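You operate a simulated robot arm through the tools that you are given. There is no shell and no other tool.

You are at the controls of a simulated robot arm. One attempt, no reset.

JOB
Set the controls near the top of the long grey bench. At the end: the yellow-grip lever is set to in; the red-dot thumb screw of the black caddy is turned to tight; the source knob is turned to 1310; the white-dot thumb screw of the black caddy is turned to tight; whatever was shut is shut again. Leave all else as you found it, and nothing knocked over. The yellow-grip lever goes anticlockwise seen from above, to its stop.

The check looks at the end state, three seconds after you hand in, the way a careful person would. Anything else that was tipped, shoved, dropped, spilled or broken makes it a failure.

ROBOT AND FRAMES
A 7-joint arm with a two-finger parallel gripper, fixed in place. Base frame: the origin is at the foot of the arm, x ahead of it, y to its left, z up; the work surface is at about z = 80. Readings come in cm, degrees, newtons and seconds.
Its first joint turns from -132.0 to 132.0 degrees. Payload 3.91 kg.
The TCP is the grasp point between the finger pads, 3 cm short of the fingertips. In the tool frame z runs along the fingers and y along their closing line. The gripper opens to 11 cm. The fingers are 2 cm wide and 1 cm thick; the gripper's body (4.8 by 11.2 cm) begins 5.5 cm behind the TCP.
Orientation is told as [roll, pitch, yaw] about the base's x, y, z axes, in that order, counted from this pose: with the fingers straight down and closing along the base's y, the tool's x points along the base's -x, its y along +y and its z along -z.

CONTROLS
- The arm moves only by the tool drive_tool. Its argument "steps" is a list of rows, each an object (a shift or turn left out is 0, a gripper value left out holds the last) with "xyz": the shift along the base's x, y, z in m, a list of three; "dr": the turn, a rotation vector about the base's x, y, z in degrees, a list of three; "hand": the opening, from 0 (shut) to 1 (fully open). In form: [{"xyz": [tx, ty, tz], "dr": [ax, ay, az], "hand": hand}, ...]. A call has 1 to 20 rows; each row shifts and turns the commanded pose from where the row before left it. Each row takes 0.2 s and may step no farther than 5 cm and 8.6 degrees from the row before; otherwise, or with a gripper value out of range, the whole call is refused. Where a pose cannot be reached the arm comes as near as it can. A force on the tool above 40 N (or 10 N above the force at the start of the call, whichever is more), or a blocked arm, ends the call early, and 0.2 s more pass. Each finger travels about 10.8 cm/s and halts on what it meets, pressing with about 27 N; the grip force reading is that of the motor and also rises with nothing between the fingers. The clock runs only during rows and for 0.2 s after the last one: add rows that do not move to give the fingers time. The reply holds the time, the measured pose of the TCP, the force on the tool along the base axes, the opening and the grip force, in the units named above and with some noise, with the torque about the TCP (base axes, N m) and any sound that the robot's microphone picked up, and new pictures: "pictures" is both (left out), scene, wrist or none.
- Cameras (640 x 400 px; columns grow to the right, rows downward): "scene" is fixed at [4.73, -64.35, 163.59]; the picture's right is [0.81, -0.59, 0.00], its down [-0.28, -0.39, -0.88] and it looks along [0.51, 0.71, -0.48] (base axes); focal length 340 px, centre (320, 200). "wrist" rides on the gripper at [7.2, 1.7, -10.3] in the tool frame; the picture's right is [-0.23, 0.97, 0.00], its down [-0.76, -0.18, -0.62] and it looks along [-0.61, -0.14, 0.78] (tool axes); focal length 222 px, centre (320, 200). There is no depth. A picture from a camera that has moved, and an enlarged one, comes with that camera's place and axes in the base frame and with its lens. The place of the scene camera against the robot may be out by one fixed shift of up to 1.2 cm in any direction.
- inspect(camera, box): a new picture of the part [left, top, right, bottom] of that camera's present view, enlarged. It takes no simulated time.
- sign_off(): hands the job in; it is judged then, once.

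Nothing tells you positions but the pictures and the camera data. Unless the task says otherwise, let go and move clear before handing in.

The tools are called after "Emit:" as a command line: name --argument value ..., lists and objects as JSON in quotes. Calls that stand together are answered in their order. drive_tool: Moves the arm, as the interface text tells. Its arguments: {"type":"object","properties":{"steps":{"type":"array"},"pictures":{"type":"string","enum":["both","scene","wrist","none"]}},"required":["steps"]} The other tools are called the same way: inspect (camera, box) takes an enlarged picture of a part of a camera's view; sign_off () hands the job in.

At the start:

```text
t: 0.0
eef_pos: [50.81, 18.91, 125.54]
tool_rot: [0.1, 0.1, 0.0]
ft_force: [0.0, 0.1, -1.1]
wrist_torque: [0.01, 0.02, 0.0]
grip_width: 11.01
grip_force: 0.1
```

scene: 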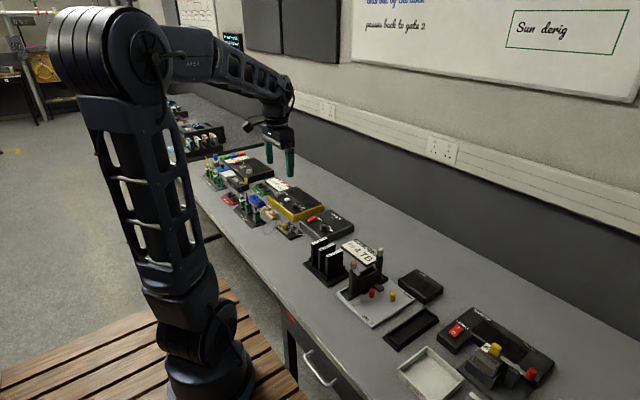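
wrist: 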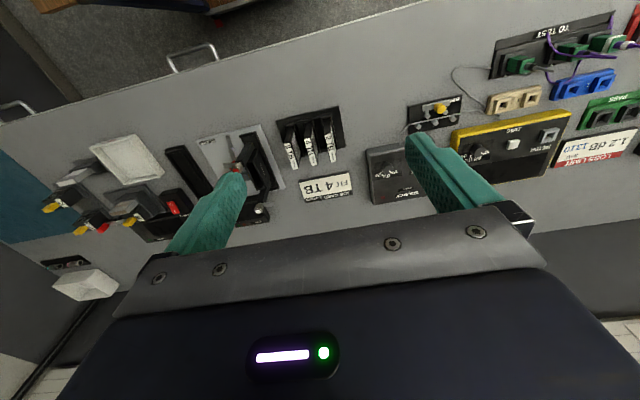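

I see a long grey bench with several devices on it; first I'll enlarge parts of both views to identify the yellow-grip lever, the black caddy with thumb screws and the source knob.

Emit:
inspect --camera "scene" --box '[380, 260, 580, 400]'

Emit:
inspect --camera "scene" --box '[190, 140, 360, 250]'

Emit:
inspect --camera "scene" --box '[280, 220, 460, 340]'

Emit:
inspect --camera "wrist" --box '[0, 100, 280, 300]'

Emit:
inspect --camera "wrist" --box '[340, 0, 640, 210]'

```text
2.86 times, centred on (480, 330) of scene
camera zoom: at [4.73, -64.35, 163.59], right [0.81, -0.59, 0.0], down [-0.28, -0.39, -0.88], along [0.51, 0.71, -0.48], focal length 973 px, centre (-137, -171)
```

zoom: 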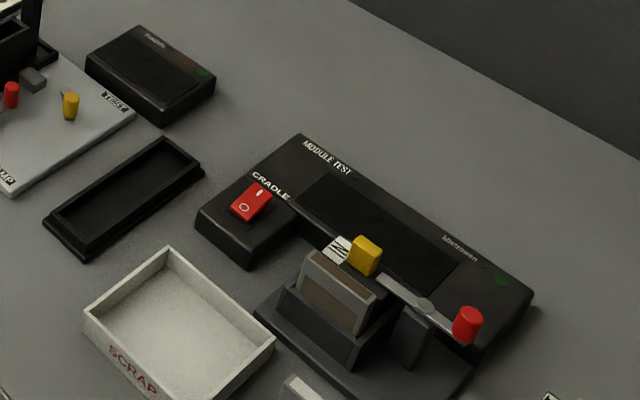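

```text
3.64 times, centred on (275, 195) of scene
camera zoom: at [4.73, -64.35, 163.59], right [0.81, -0.59, 0.0], down [-0.28, -0.39, -0.88], along [0.51, 0.71, -0.48], focal length 1238 px, centre (484, 218)
```

zoom: 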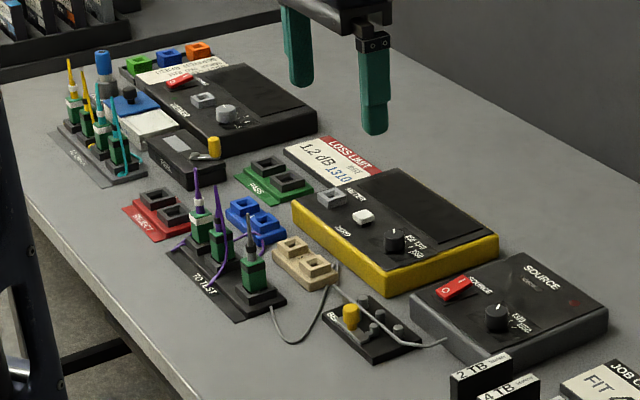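

```text
3.33 times, centred on (370, 280) of scene
camera zoom: at [4.73, -64.35, 163.59], right [0.81, -0.59, 0.0], down [-0.28, -0.39, -0.88], along [0.51, 0.71, -0.48], focal length 1135 px, centre (153, -67)
```

zoom: 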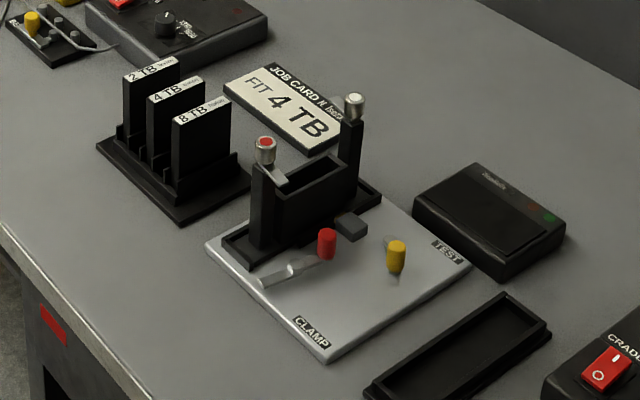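

```text
2.00 times, centred on (140, 200) of wrist
camera zoom: at [43.7, 20.63, 135.87], right [0.23, 0.97, 0.0], down [0.76, -0.18, 0.62], along [0.61, -0.14, -0.78], focal length 444 px, centre (680, 200)
```

zoom: 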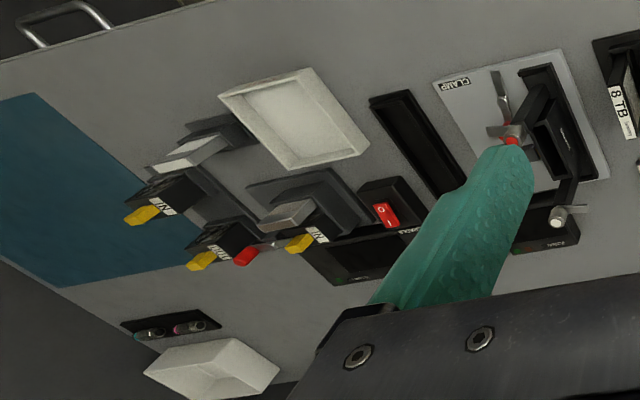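

```text
1.90 times, centred on (490, 105) of wrist
camera zoom: at [43.7, 20.63, 135.87], right [0.23, 0.97, 0.0], down [0.76, -0.18, 0.62], along [0.61, -0.14, -0.78], focal length 423 px, centre (-4, 381)
```

zoom: 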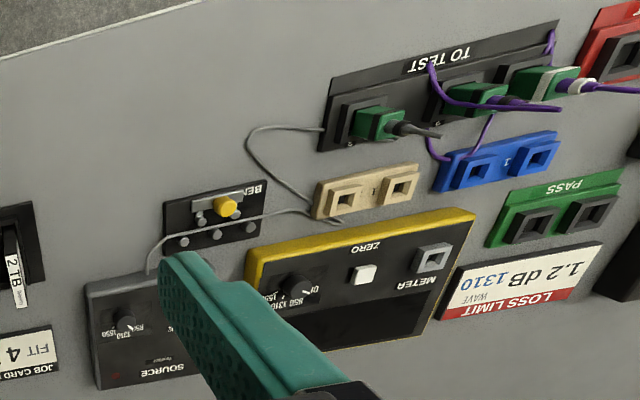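

The source box (knob near x≈76, y≈32), the black caddy with red- and white-dot thumb screws (x≈63–75, y≈-1.5) and several yellow levers are visible. I'll zoom in further to read labels before moving.

Emit:
inspect --camera "wrist" --box '[30, 160, 190, 260]'

Emit:
inspect --camera "wrist" --box '[180, 100, 340, 200]'

Emit:
inspect --camera "wrist" --box '[360, 80, 480, 210]'

Emit:
inspect --camera "scene" --box '[270, 190, 370, 260]'

Emit:
inspect --camera "scene" --box '[330, 235, 420, 300]'

Emit:
inspect --camera "scene" --box '[195, 140, 285, 200]'

```text
4.00 times, centred on (110, 210) of wrist
camera zoom: at [43.7, 20.63, 135.87], right [0.23, 0.97, 0.0], down [0.76, -0.18, 0.62], along [0.61, -0.14, -0.78], focal length 888 px, centre (1160, 160)
```

zoom: 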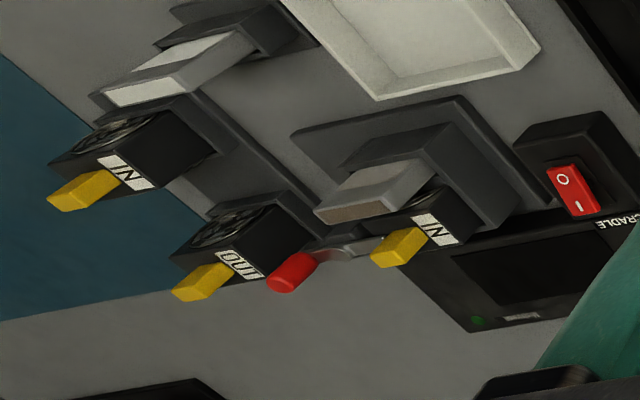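

```text
4.00 times, centred on (260, 150) of wrist
camera zoom: at [43.7, 20.63, 135.87], right [0.23, 0.97, 0.0], down [0.76, -0.18, 0.62], along [0.61, -0.14, -0.78], focal length 888 px, centre (560, 400)
```

zoom: 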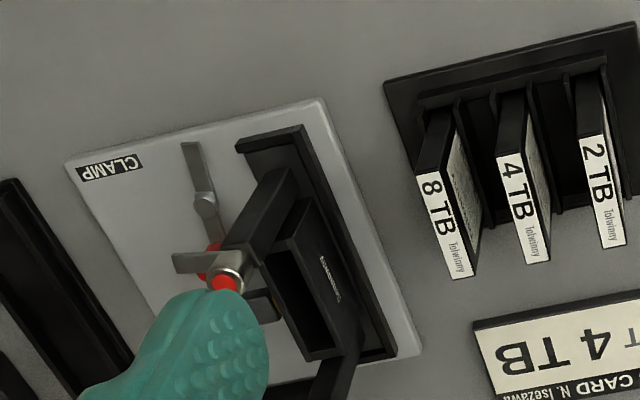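

```text
3.08 times, centred on (420, 145) of wrist
camera zoom: at [43.7, 20.63, 135.87], right [0.23, 0.97, 0.0], down [0.76, -0.18, 0.62], along [0.61, -0.14, -0.78], focal length 684 px, centre (12, 369)
```

zoom: 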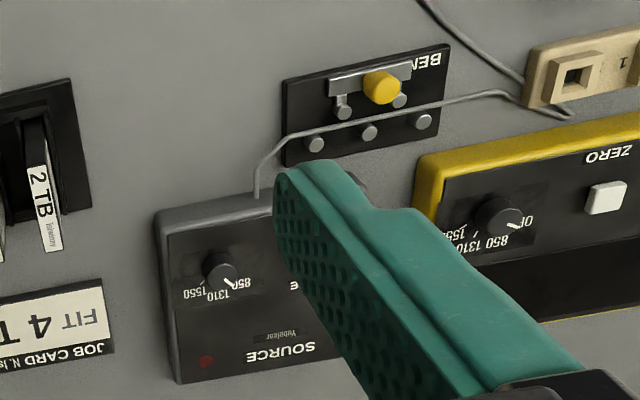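

```text
5.71 times, centred on (320, 225) of scene
camera zoom: at [4.73, -64.35, 163.59], right [0.81, -0.59, 0.0], down [-0.28, -0.39, -0.88], along [0.51, 0.71, -0.48], focal length 1946 px, centre (320, 57)
```

zoom: 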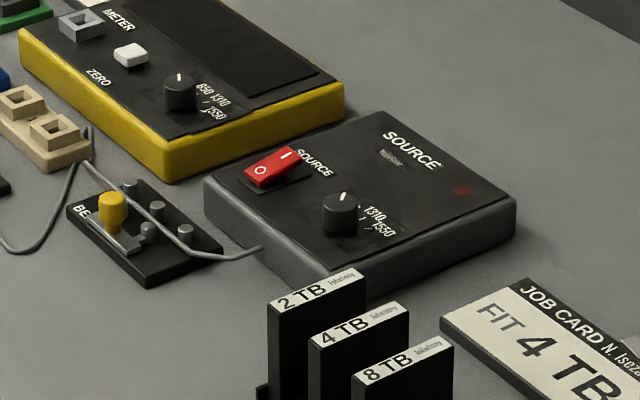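

```text
6.15 times, centred on (375, 268) of scene
camera zoom: at [4.73, -64.35, 163.59], right [0.81, -0.59, 0.0], down [-0.28, -0.39, -0.88], along [0.51, 0.71, -0.48], focal length 2096 px, centre (-18, -215)
```

zoom: 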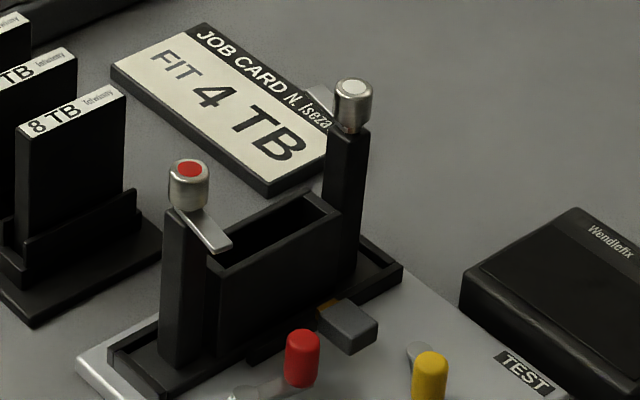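

```text
6.67 times, centred on (240, 170) of scene
camera zoom: at [4.73, -64.35, 163.59], right [0.81, -0.59, 0.0], down [-0.28, -0.39, -0.88], along [0.51, 0.71, -0.48], focal length 2270 px, centre (853, 400)
```

zoom: 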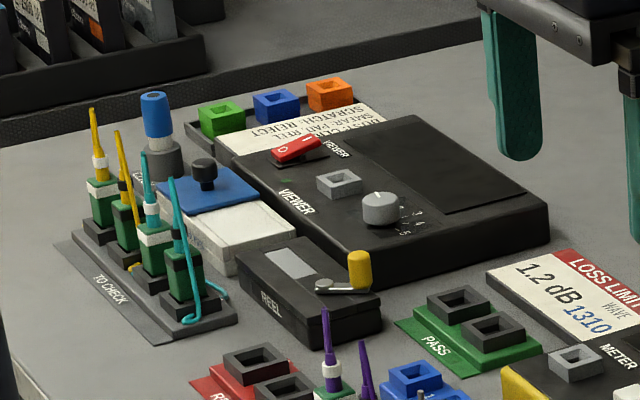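

The plate by the caddy has a red CLAMP lever and a yellow TEST lever; other yellow-grip levers sit on the BEND box and the REEL box. I'll move the wrist camera at height over toward the caddy to read markings.

Emit:
drive_tool --steps '[{"xyz": [0.01, -0.03, 0]}, {"xyz": [0.01, -0.04, 0]}, {"xyz": [0, -0.04, 0]}, {"xyz": [0, -0.04, -0.01]}, {"xyz": [0, -0.04, -0.02]}, {"xyz": [0, -0.04, -0.02]}, {"xyz": [0, -0.03, -0.02]}, {"xyz": [0, 0, 0]}]'

```text
t: 1.8
eef_pos: [52.55, -7.19, 118.39]
tool_rot: [0.0, -0.1, 0.0]
ft_force: [0.4, -0.1, -0.6]
wrist_torque: [0.0, 0.0, -0.02]
grip_width: 10.98
grip_force: 0.1
camera wrist: at [45.41, -5.43, 128.71], right [0.23, 0.97, 0.0], down [0.76, -0.18, 0.62], along [0.61, -0.14, -0.78], focal length 222 px, centre (320, 200)
```

scene: 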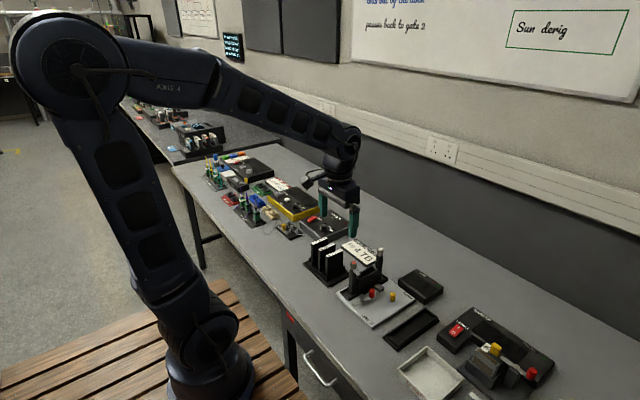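
wrist: 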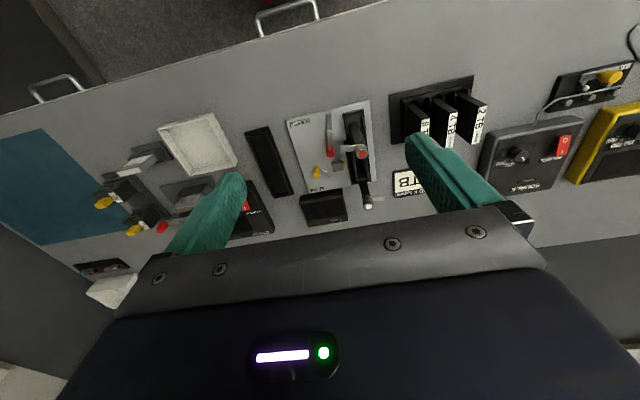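

Emit:
inspect --camera "wrist" --box '[270, 90, 400, 220]'

Emit:
inspect --camera "wrist" --box '[80, 130, 280, 260]'

Emit:
inspect --camera "wrist" --box '[470, 40, 640, 200]'

Emit:
inspect --camera "scene" --box '[340, 110, 380, 140]'

Emit:
inspect --camera "scene" --box '[120, 90, 240, 160]'

```text
3.08 times, centred on (335, 155) of wrist
camera zoom: at [45.41, -5.43, 128.71], right [0.23, 0.97, 0.0], down [0.76, -0.18, 0.62], along [0.61, -0.14, -0.78], focal length 684 px, centre (274, 338)
```

zoom: 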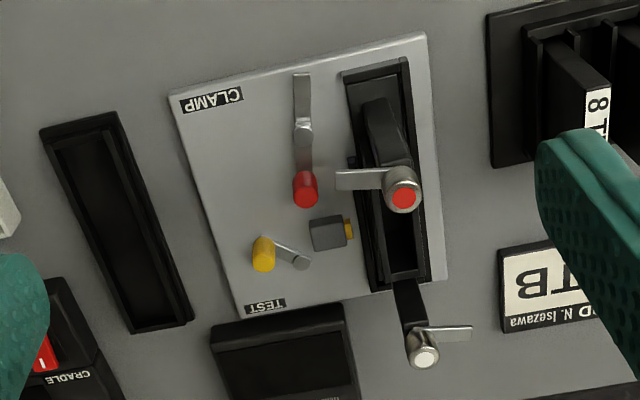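

```text
3.08 times, centred on (180, 195) of wrist
camera zoom: at [45.41, -5.43, 128.71], right [0.23, 0.97, 0.0], down [0.76, -0.18, 0.62], along [0.61, -0.14, -0.78], focal length 684 px, centre (751, 215)
```

zoom: 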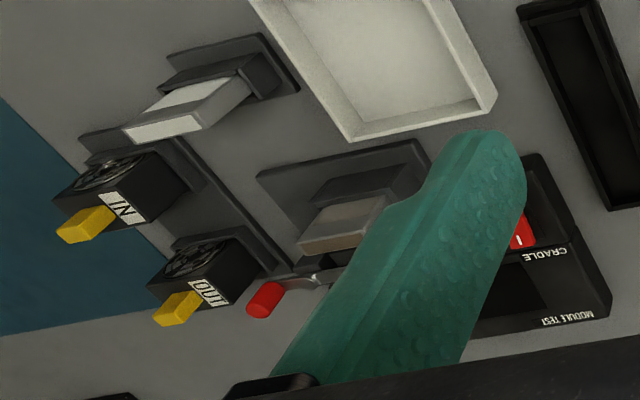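

```text
2.50 times, centred on (555, 120) of wrist
camera zoom: at [45.41, -5.43, 128.71], right [0.23, 0.97, 0.0], down [0.76, -0.18, 0.62], along [0.61, -0.14, -0.78], focal length 555 px, centre (-268, 400)
```

zoom: 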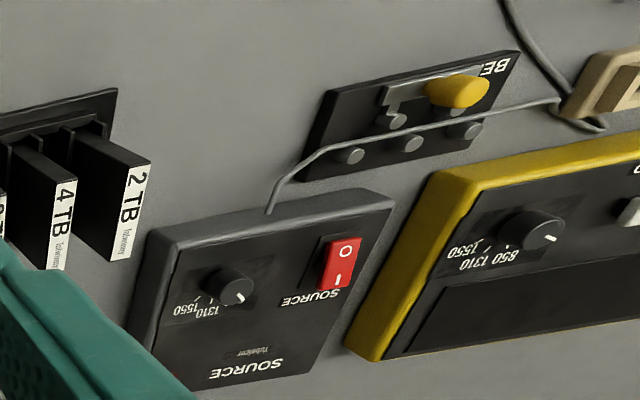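

```text
13.33 times, centred on (360, 125) of scene
camera zoom: at [4.73, -64.35, 163.59], right [0.81, -0.59, 0.0], down [-0.28, -0.39, -0.88], along [0.51, 0.71, -0.48], focal length 4540 px, centre (-213, 1200)
```

zoom: 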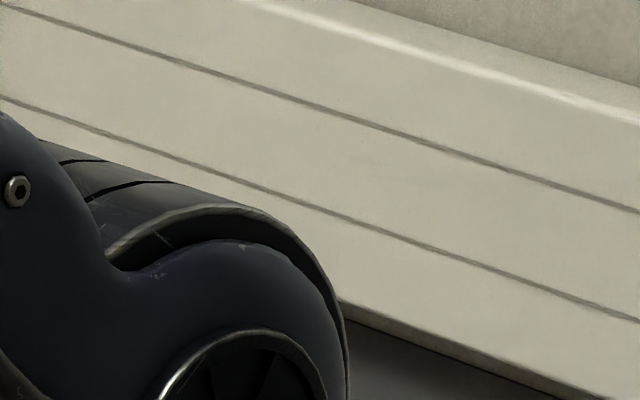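

```text
5.33 times, centred on (180, 125) of scene
camera zoom: at [4.73, -64.35, 163.59], right [0.81, -0.59, 0.0], down [-0.28, -0.39, -0.88], along [0.51, 0.71, -0.48], focal length 1816 px, centre (1067, 600)
```

zoom: 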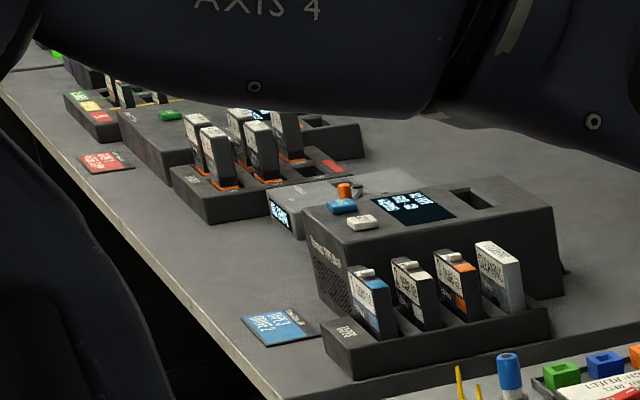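

The TEST lever has a yellow grip with a pivot to its +y side; the BEND box also has a yellow grip. I'll go lower and nearer to look for IN/OUT marks and get parallax for positions.

Emit:
drive_tool --steps '[{"xyz": [0, -0.01, -0.03]}, {"xyz": [0, -0.01, -0.04]}, {"xyz": [0, -0.01, -0.04]}, {"xyz": [0, 0, -0.04]}, {"xyz": [0, 0, -0.03]}, {"xyz": [0, 0, 0]}]'

```text
t: 3.2
eef_pos: [52.65, -10.26, 100.45]
tool_rot: [0.0, 0.1, 0.0]
ft_force: [0.0, -0.4, -0.6]
wrist_torque: [-0.04, -0.01, -0.02]
grip_width: 11.01
grip_force: 0.0
camera wrist: at [45.58, -8.51, 110.8], right [0.23, 0.97, 0.0], down [0.76, -0.18, 0.62], along [0.61, -0.14, -0.78], focal length 222 px, centre (320, 200)
```

scene: 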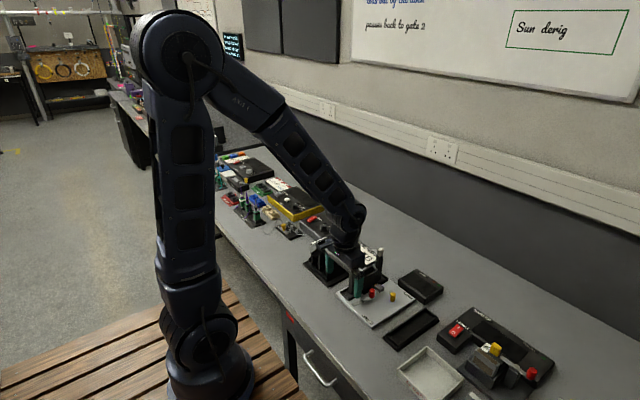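
wrist: 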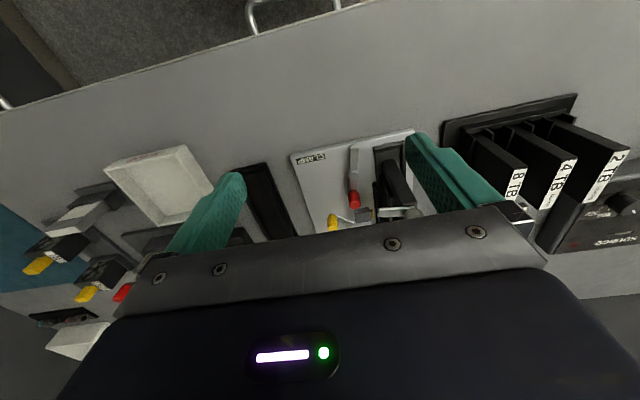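

The gripper body hides the plate at this angle; I'll move forward and up a little so the plate sits higher in the wrist view.

Emit:
drive_tool --steps '[{"xyz": [0, 0, 0.04]}, {"xyz": [0.04, 0, 0.01]}, {"xyz": [0.04, 0, 0.01]}, {"xyz": [0, 0, 0]}]' --pictures "wrist"

```text
t: 4.2
eef_pos: [60.88, -10.24, 106.54]
tool_rot: [0.0, 0.0, 0.0]
ft_force: [0.7, 0.1, 0.1]
wrist_torque: [-0.02, -0.03, 0.02]
grip_width: 11.02
grip_force: 0.1
camera wrist: at [53.82, -8.46, 116.9], right [0.23, 0.97, 0.0], down [0.76, -0.18, 0.62], along [0.61, -0.14, -0.78], focal length 222 px, centre (320, 200)
```

wrist: 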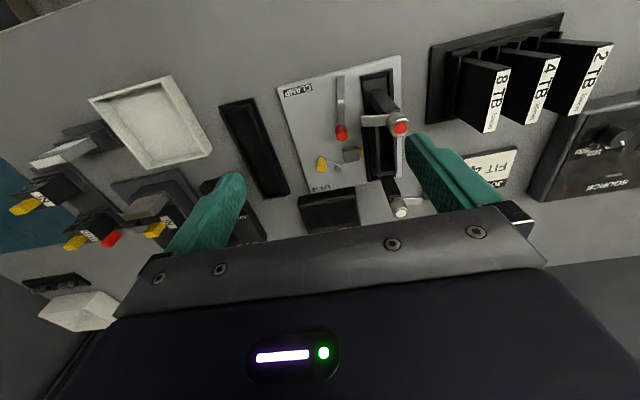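

Emit:
inspect --camera "wrist" --box '[270, 50, 430, 220]'

Emit:
inspect --camera "wrist" --box '[300, 120, 380, 200]'

Emit:
inspect --camera "wrist" --box '[350, 90, 430, 220]'

Emit:
inspect --camera "wrist" --box '[560, 90, 640, 190]'

```text
2.35 times, centred on (350, 135) of wrist
camera zoom: at [53.82, -8.46, 116.9], right [0.23, 0.97, 0.0], down [0.76, -0.18, 0.62], along [0.61, -0.14, -0.78], focal length 523 px, centre (249, 353)
```

zoom: 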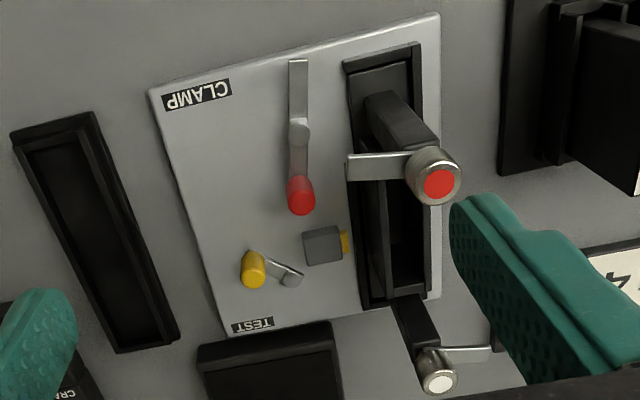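

```text
5.00 times, centred on (340, 160) of wrist
camera zoom: at [53.82, -8.46, 116.9], right [0.23, 0.97, 0.0], down [0.76, -0.18, 0.62], along [0.61, -0.14, -0.78], focal length 1111 px, centre (220, 400)
```

zoom: 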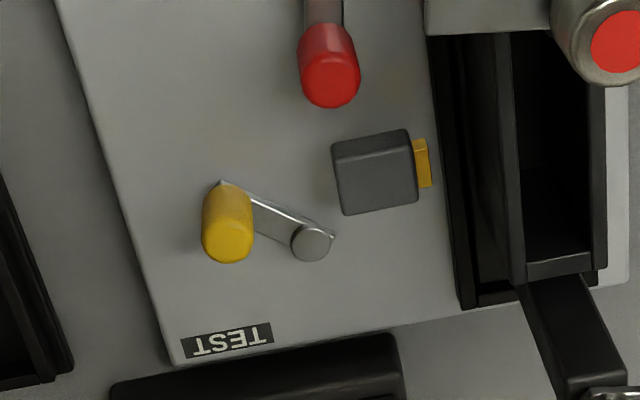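

```text
3.08 times, centred on (390, 155) of wrist
camera zoom: at [53.82, -8.46, 116.9], right [0.23, 0.97, 0.0], down [0.76, -0.18, 0.62], along [0.61, -0.14, -0.78], focal length 684 px, centre (105, 338)
```

zoom: 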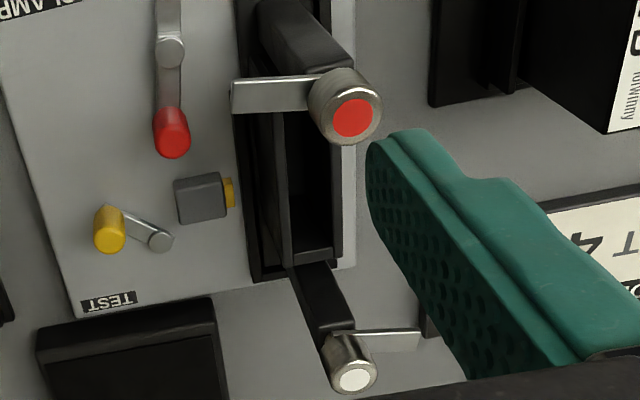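

```text
4.00 times, centred on (600, 140) of wrist
camera zoom: at [53.82, -8.46, 116.9], right [0.23, 0.97, 0.0], down [0.76, -0.18, 0.62], along [0.61, -0.14, -0.78], focal length 888 px, centre (-800, 440)
```

zoom: 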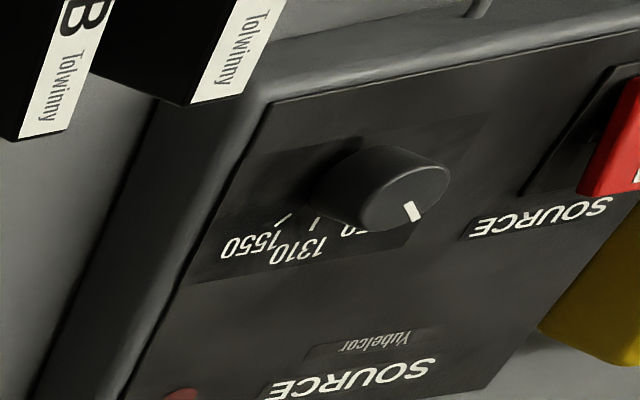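

The caddy's thumb screws each have a flat wing: red-dot wing points toward -y, white-dot wing toward +y. Now I'll go look at the source knob and the BEND box from above.

Emit:
drive_tool --steps '[{"xyz": [-0.01, 0, 0.04]}, {"xyz": [-0.01, 0.02, 0.04]}, {"xyz": [0, 0.045, 0.01]}, {"xyz": [0, 0.045, 0]}, {"xyz": [0, 0.045, 0]}, {"xyz": [0, 0.045, 0]}, {"xyz": [0, 0.045, 0]}, {"xyz": [0, 0.045, 0]}, {"xyz": [0, 0.045, 0]}, {"xyz": [0, 0.045, -0.02]}, {"xyz": [0, 0.03, -0.02]}, {"xyz": [0, 0.02, -0.02]}, {"xyz": [0, 0, 0]}]' --pictures "wrist"

```text
t: 7.0
eef_pos: [59.01, 32.75, 109.69]
tool_rot: [0.1, 0.0, 0.0]
ft_force: [0.1, 0.2, -0.6]
wrist_torque: [0.04, 0.01, 0.0]
grip_width: 11.01
grip_force: 0.1
camera wrist: at [51.77, 34.63, 120.0], right [0.23, 0.97, 0.0], down [0.76, -0.18, 0.62], along [0.61, -0.14, -0.78], focal length 222 px, centre (320, 200)
```

wrist: 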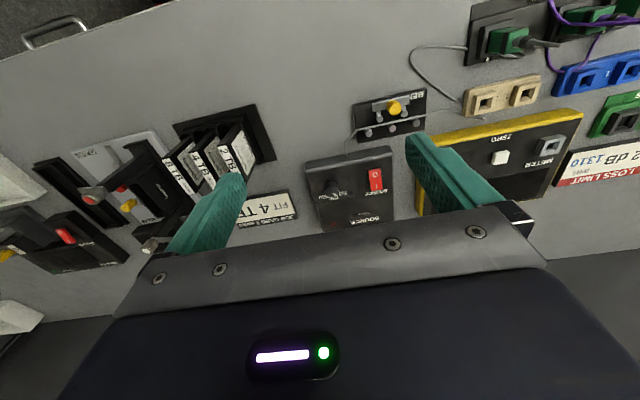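

Emit:
inspect --camera "wrist" --box '[340, 75, 440, 150]'

Emit:
inspect --camera "wrist" --box '[300, 140, 400, 235]'

Emit:
inspect --camera "scene" --box '[270, 200, 340, 250]'

Emit:
inspect --camera "wrist" --box '[60, 120, 260, 260]'

```text
5.33 times, centred on (390, 112) of wrist
camera zoom: at [51.77, 34.63, 120.0], right [0.23, 0.97, 0.0], down [0.76, -0.18, 0.62], along [0.61, -0.14, -0.78], focal length 1185 px, centre (-53, 667)
```

zoom: 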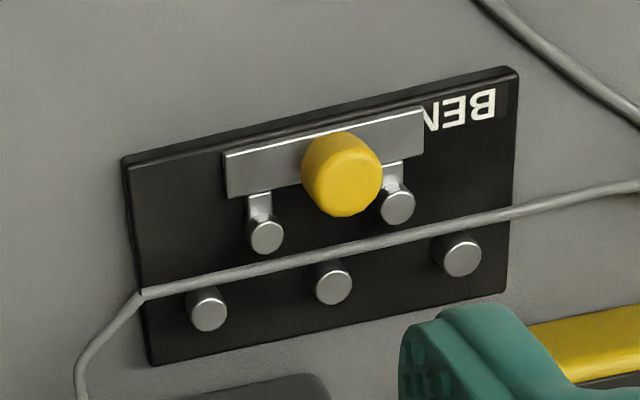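

```text
4.21 times, centred on (350, 188) of wrist
camera zoom: at [51.77, 34.63, 120.0], right [0.23, 0.97, 0.0], down [0.76, -0.18, 0.62], along [0.61, -0.14, -0.78], focal length 935 px, centre (194, 253)
```

zoom: 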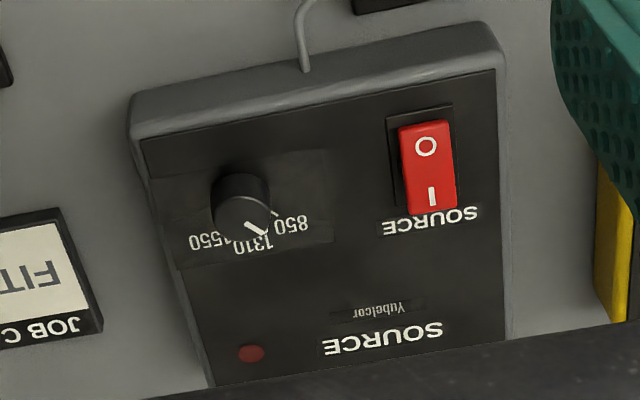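

```text
8.00 times, centred on (305, 225) of scene
camera zoom: at [4.73, -64.35, 163.59], right [0.81, -0.59, 0.0], down [-0.28, -0.39, -0.88], along [0.51, 0.71, -0.48], focal length 2724 px, centre (440, 0)
```

zoom: 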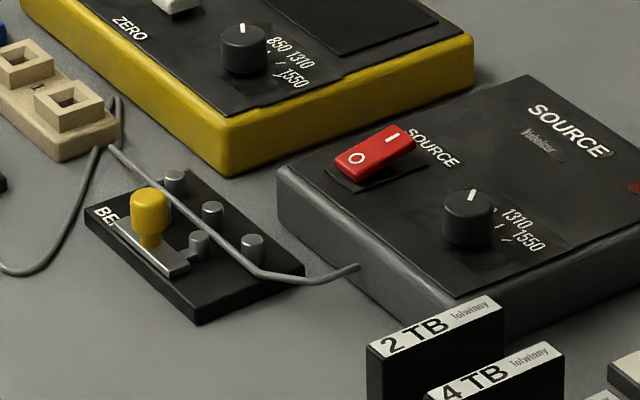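

```text
2.86 times, centred on (160, 190) of wrist
camera zoom: at [51.77, 34.63, 120.0], right [0.23, 0.97, 0.0], down [0.76, -0.18, 0.62], along [0.61, -0.14, -0.78], focal length 635 px, centre (777, 229)
```

zoom: 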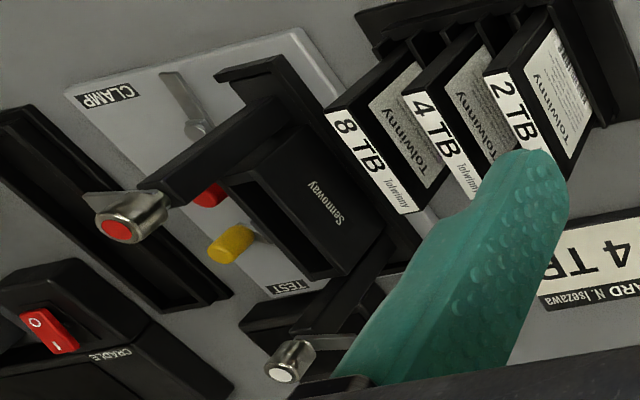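

BEND is a straight slider rather than a pivoting lever, and REEL is out of reach, so the pivoting yellow-grip TEST lever on the caddy plate is the one to turn. Next I hover over the source knob (≈76.5, 31.5) for a near top-down view.

Emit:
drive_tool --steps '[{"xyz": [0.04, 0, 0]}, {"xyz": [0.045, 0, -0.01]}, {"xyz": [0.045, -0.005, -0.025]}, {"xyz": [0.04, -0.005, -0.03]}, {"xyz": [0, 0, -0.025]}, {"xyz": [0, 0, 0]}]'

```text
refused: row 3 steps farther than a row can; nothing moved
```

Emit:
drive_tool --steps '[{"xyz": [0.04, 0, 0]}, {"xyz": [0.045, 0, -0.01]}, {"xyz": [0.04, -0.005, -0.02]}, {"xyz": [0.03, -0.005, -0.03]}, {"xyz": [0.02, 0, -0.03]}, {"xyz": [0, 0, 0]}]'

```text
t: 8.4
eef_pos: [76.25, 31.86, 100.56]
tool_rot: [0.0, 0.0, -0.1]
ft_force: [-0.3, -0.9, 0.0]
wrist_torque: [0.02, 0.03, -0.02]
grip_width: 10.99
grip_force: 0.0
camera wrist: at [69.17, 33.64, 111.02], right [0.23, 0.97, 0.0], down [0.76, -0.18, 0.62], along [0.61, -0.14, -0.78], focal length 222 px, centre (320, 200)
```

scene: 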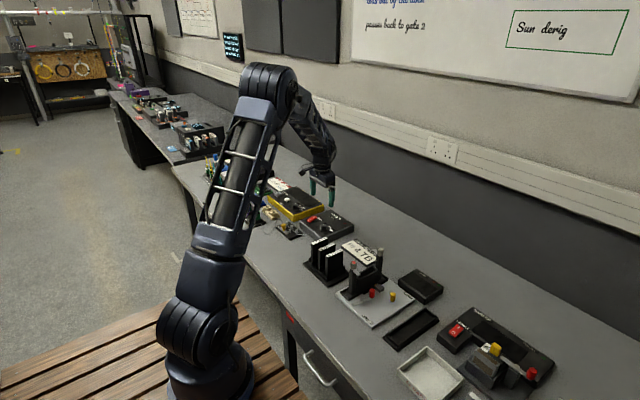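
wrist: 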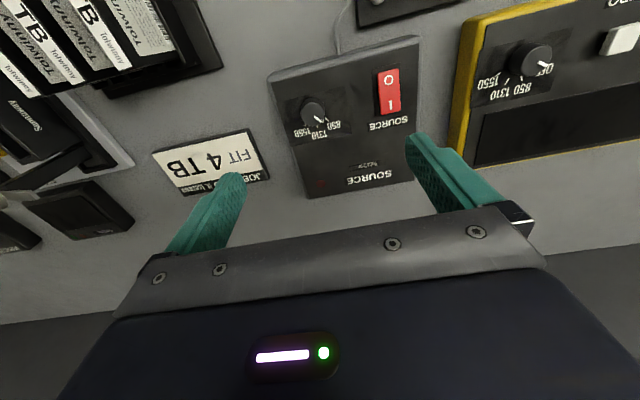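

Emit:
inspect --camera "wrist" --box '[280, 80, 360, 150]'

Emit:
inspect --camera "wrist" --box '[0, 80, 140, 260]'

Emit:
inspect --camera "scene" --box '[300, 150, 360, 230]'

```text
5.71 times, centred on (320, 115) of wrist
camera zoom: at [69.17, 33.64, 111.02], right [0.23, 0.97, 0.0], down [0.76, -0.18, 0.62], along [0.61, -0.14, -0.78], focal length 1269 px, centre (320, 686)
```

zoom: 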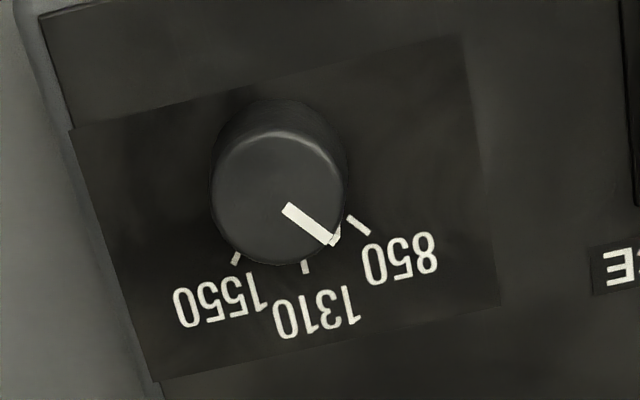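

```text
2.22 times, centred on (70, 170) of wrist
camera zoom: at [69.17, 33.64, 111.02], right [0.23, 0.97, 0.0], down [0.76, -0.18, 0.62], along [0.61, -0.14, -0.78], focal length 494 px, centre (876, 267)
```

zoom: 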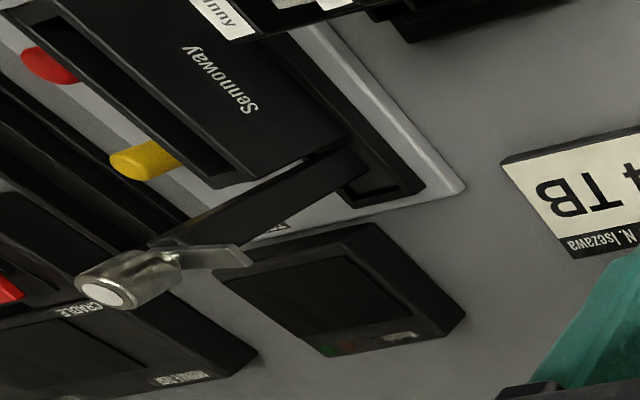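

```text
5.00 times, centred on (330, 190) of scene
camera zoom: at [4.73, -64.35, 163.59], right [0.81, -0.59, 0.0], down [-0.28, -0.39, -0.88], along [0.51, 0.71, -0.48], focal length 1703 px, centre (270, 250)
```

zoom: 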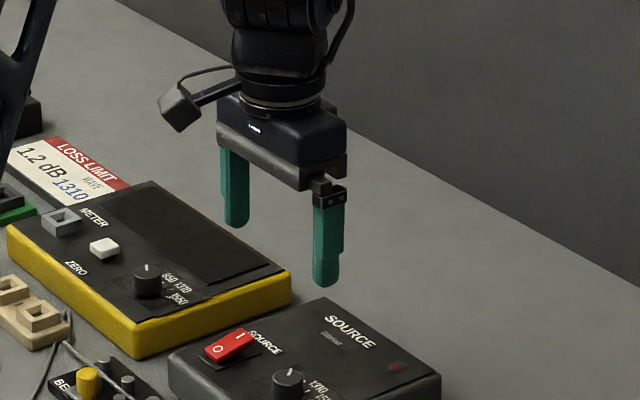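

Top-down view shows the source dial with 850/1310/1550 ticks at +45°/0°/-45° (1310 pointing +x) and the pointer at 850. The knob centre is about (77.0, 31.1) with the box top near z≈84. I'll descend partially over it with the fingers half closed and check.

Emit:
drive_tool --steps '[{"xyz": [0.007, -0.007, 0], "hand": 0.5}, {"xyz": [0, 0, -0.03], "hand": 0.5}, {"xyz": [0, 0, -0.03], "hand": 0.5}, {"xyz": [0, 0, -0.02], "hand": 0.5}, {"xyz": [0, 0, 0]}, {"xyz": [0, 0, 0]}]'

Emit:
inspect --camera "wrist" --box '[240, 80, 400, 190]'

Emit:
inspect --camera "scene" --box '[295, 180, 355, 245]'

```text
t: 9.8
eef_pos: [76.95, 31.04, 92.43]
tool_rot: [0.0, 0.1, 0.0]
ft_force: [-0.4, -0.5, 0.1]
wrist_torque: [0.01, -0.01, -0.02]
grip_width: 5.5
grip_force: 0.1
camera wrist: at [69.86, 32.86, 102.81], right [0.23, 0.97, 0.0], down [0.76, -0.18, 0.62], along [0.61, -0.14, -0.78], focal length 222 px, centre (320, 200)
```

scene: 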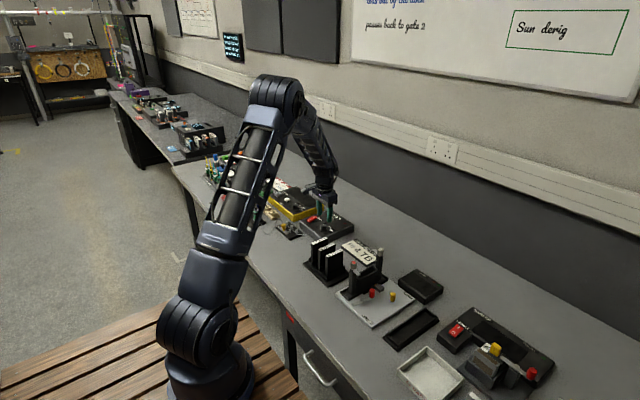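
wrist: 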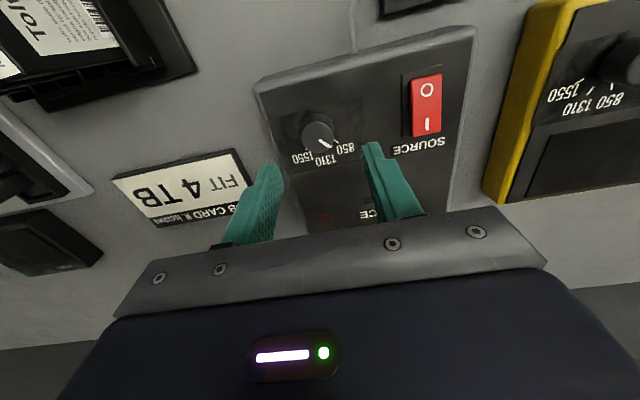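

```text
3.64 times, centred on (320, 135) of wrist
camera zoom: at [69.86, 32.86, 102.81], right [0.23, 0.97, 0.0], down [0.76, -0.18, 0.62], along [0.61, -0.14, -0.78], focal length 808 px, centre (320, 436)
```

zoom: 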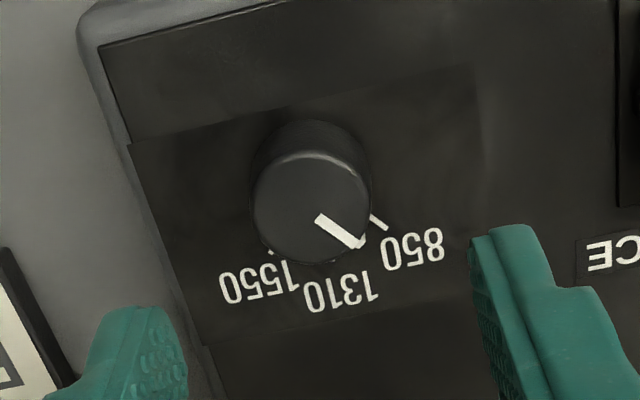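

```text
6.15 times, centred on (325, 212) of scene
camera zoom: at [4.73, -64.35, 163.59], right [0.81, -0.59, 0.0], down [-0.28, -0.39, -0.88], along [0.51, 0.71, -0.48], focal length 2096 px, centre (289, 123)
```

zoom: 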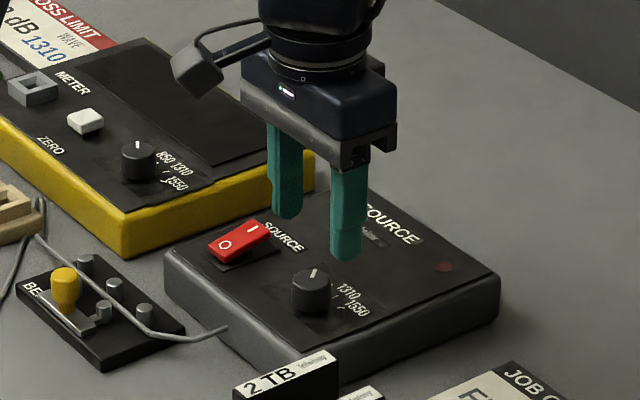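

Knob centre triangulates to about (76.9, 31.1), top z≈85.8, matching the TCP. Descending so the fingertips straddle the knob just above the panel, then closing.

Emit:
drive_tool --steps '[{"xyz": [0, 0, -0.02]}, {"xyz": [0, 0, -0.02]}, {"xyz": [-0.0005, 0.0004, -0.007]}, {"xyz": [0, 0, 0]}, {"hand": 0.3}, {"hand": 0.15}, {"hand": 0.15}, {"hand": 0.15}]'

Emit:
inspect --camera "wrist" --box '[240, 80, 400, 200]'

Emit:
inspect --camera "scene" --box '[295, 180, 355, 245]'

```text
t: 11.6
eef_pos: [77.09, 30.96, 87.84]
tool_rot: [0.0, 0.0, -0.2]
ft_force: [-3.0, -21.0, 2.0]
wrist_torque: [-0.75, 0.24, 0.02]
grip_width: 2.72
grip_force: 45.5
camera wrist: at [69.85, 32.77, 98.14], right [0.23, 0.97, 0.0], down [0.76, -0.18, 0.62], along [0.61, -0.14, -0.78], focal length 222 px, centre (320, 200)
```

scene: 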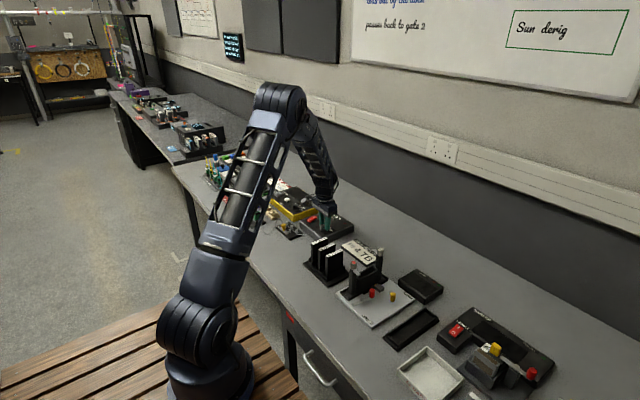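
wrist: 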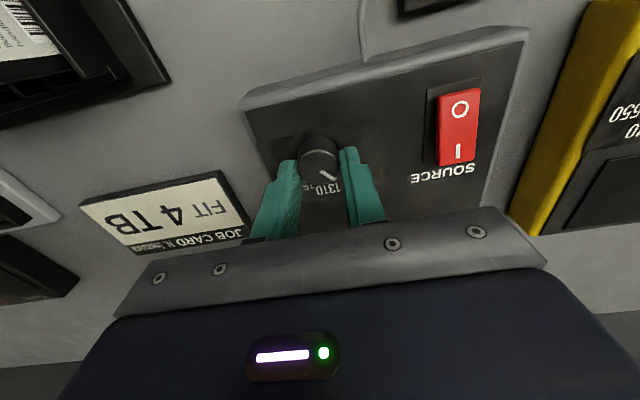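

```text
3.33 times, centred on (320, 140) of wrist
camera zoom: at [69.85, 32.77, 98.14], right [0.23, 0.97, 0.0], down [0.76, -0.18, 0.62], along [0.61, -0.14, -0.78], focal length 740 px, centre (320, 400)
```

zoom: 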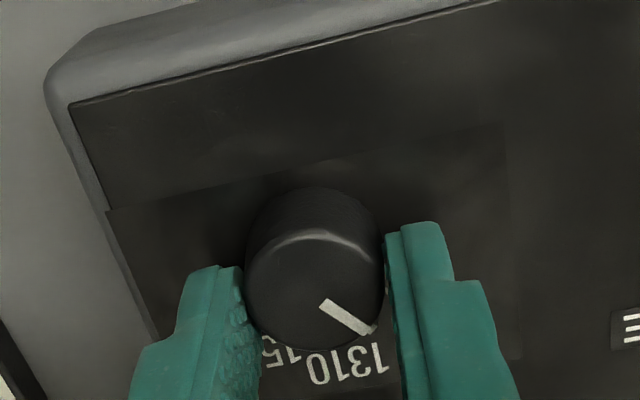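

```text
6.15 times, centred on (325, 212) of scene
camera zoom: at [4.73, -64.35, 163.59], right [0.81, -0.59, 0.0], down [-0.28, -0.39, -0.88], along [0.51, 0.71, -0.48], focal length 2096 px, centre (289, 123)
```

zoom: 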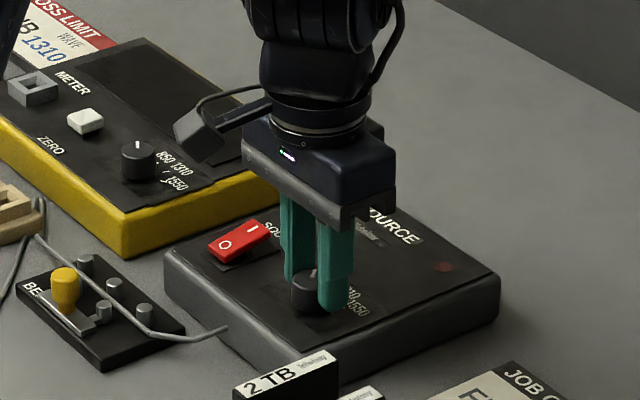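

The fingers closed but the net side force (-21 N in y) says the -y finger carries most of the load; I'll shift the command slightly toward -y to balance.

Emit:
drive_tool --steps '[{"xyz": [0, -0.001, 0]}, {"xyz": [0, -0.0005, 0]}, {"xyz": [0, 0, 0], "hand": 0.15}]' --pictures "wrist"

```text
t: 12.4
eef_pos: [77.03, 31.0, 87.83]
tool_rot: [0.0, 0.0, 0.1]
ft_force: [-3.1, -19.4, -8.4]
wrist_torque: [-0.59, -0.23, 0.01]
grip_width: 2.75
grip_force: 44.8
camera wrist: at [69.85, 32.76, 98.15], right [0.23, 0.97, 0.0], down [0.76, -0.18, 0.62], along [0.61, -0.14, -0.78], focal length 222 px, centre (320, 200)
```

wrist: 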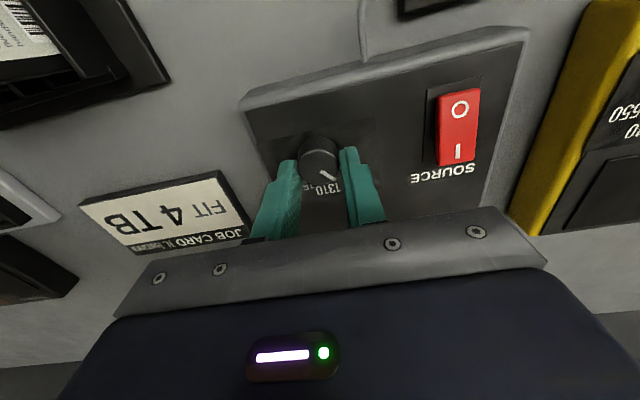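

Emit:
drive_tool --steps '[{"xyz": [0, -0.001, 0]}, {"xyz": [0, -0.001, 0]}, {"xyz": [0, 0, 0]}]' --pictures "none"

```text
t: 13.2
eef_pos: [76.92, 31.0, 87.73]
tool_rot: [0.0, -0.1, 0.2]
ft_force: [3.8, 9.1, -17.8]
wrist_torque: [0.32, -0.49, -0.17]
grip_width: 2.73
grip_force: 45.0
```

Forces have balanced with the knob gripped on both sides. Now I'll turn the tool clockwise (about -z) by 45° toward 1310.

Emit:
drive_tool --steps '[{"xyz": [0, 0.0005, 0], "dr": [0, 0, -5]}, {"dr": [0, 0, -7]}, {"dr": [0, 0, -7]}, {"dr": [0, 0, -7]}, {"dr": [0, 0, 0]}]'

Emit:
inspect --camera "wrist" --box '[240, 80, 400, 200]'

Emit:
inspect --camera "scene" --box '[295, 180, 355, 245]'

```text
t: 14.4
eef_pos: [76.94, 30.87, 87.84]
tool_rot: [-0.1, 0.0, -26.1]
ft_force: [-12.5, -14.3, 1.3]
wrist_torque: [-0.75, 0.3, 0.09]
grip_width: 2.73
grip_force: 44.5
camera wrist: at [71.29, 35.59, 98.15], right [0.63, 0.77, 0.0], down [0.61, -0.49, 0.62], along [0.48, -0.4, -0.78], focal length 222 px, centre (320, 200)
```

scene: 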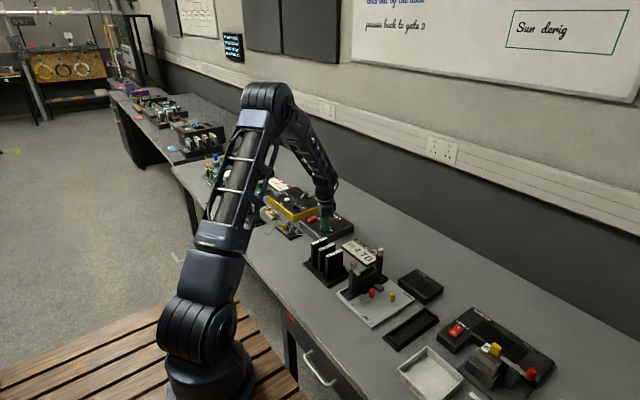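
wrist: 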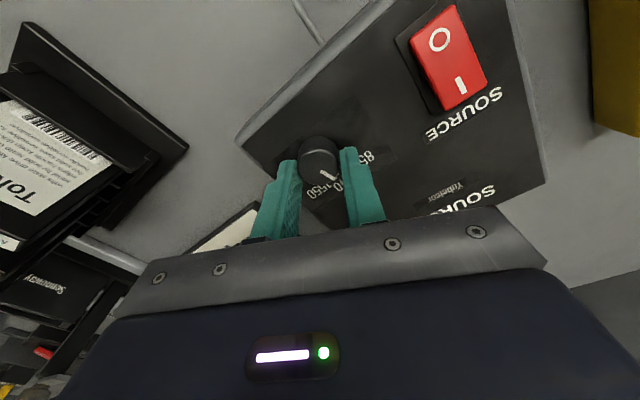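

```text
3.33 times, centred on (320, 140) of wrist
camera zoom: at [71.29, 35.59, 98.15], right [0.63, 0.77, 0.0], down [0.61, -0.49, 0.62], along [0.48, -0.4, -0.78], focal length 740 px, centre (320, 400)
```

zoom: 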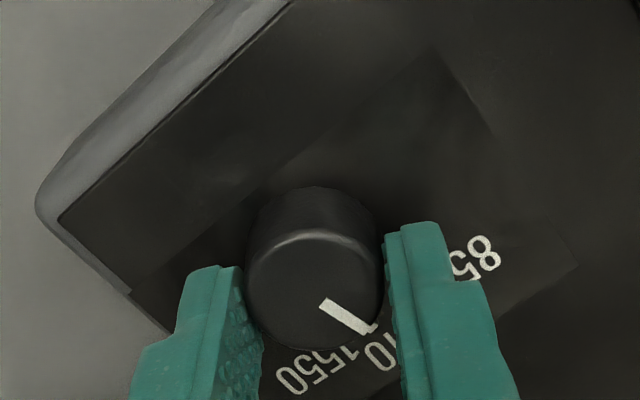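

```text
6.15 times, centred on (325, 212) of scene
camera zoom: at [4.73, -64.35, 163.59], right [0.81, -0.59, 0.0], down [-0.28, -0.39, -0.88], along [0.51, 0.71, -0.48], focal length 2096 px, centre (289, 123)
```

zoom: 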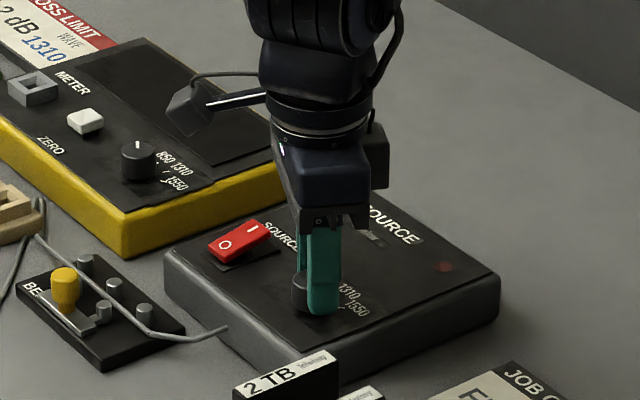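

The knob turns with the fingers (pointer fixed in the gripper's frame). Finishing the remaining 19° of the 45° turn.

Emit:
drive_tool --steps '[{"dr": [0, 0, -7]}, {"dr": [0, 0, -7]}, {"dr": [0, 0, -5]}, {"dr": [0, 0, 0]}]' --pictures "wrist"

Emit:
inspect --camera "wrist" --box '[240, 80, 400, 200]'

```text
t: 15.1
eef_pos: [76.85, 30.77, 87.79]
tool_rot: [-0.2, -0.1, -40.2]
ft_force: [-10.0, -6.7, 10.2]
wrist_torque: [-0.56, 0.18, 0.05]
grip_width: 2.75
grip_force: 45.0
stopped in row 3: the force on the tool passed its limit at 42 N (the readings are from after the stop); the commanded pose is now the measured one
camera wrist: at [72.58, 36.77, 98.15], right [0.8, 0.6, 0.0], down [0.47, -0.63, 0.62], along [0.37, -0.5, -0.78], focal length 222 px, centre (320, 200)
```

wrist: 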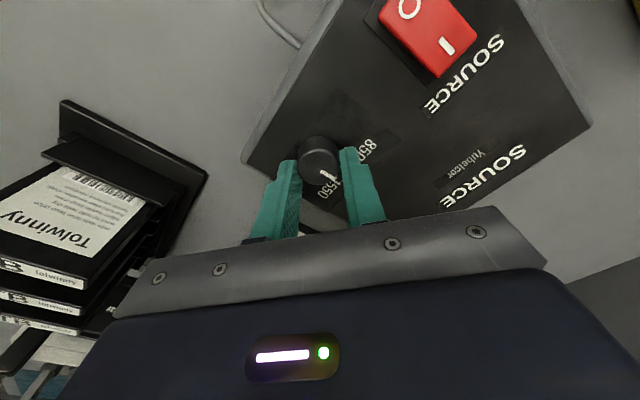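

```text
3.33 times, centred on (320, 140) of wrist
camera zoom: at [72.58, 36.77, 98.15], right [0.8, 0.6, 0.0], down [0.47, -0.63, 0.62], along [0.37, -0.5, -0.78], focal length 740 px, centre (320, 400)
```

zoom: 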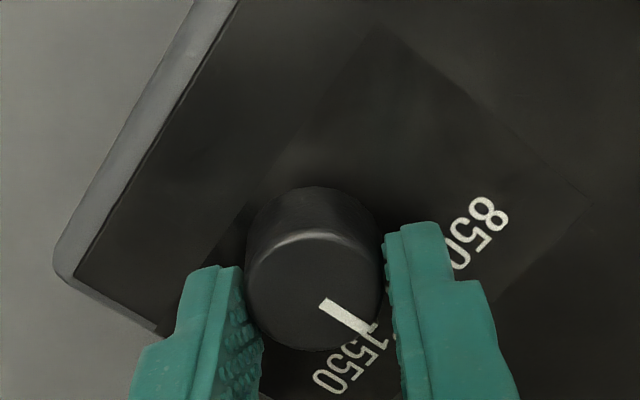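

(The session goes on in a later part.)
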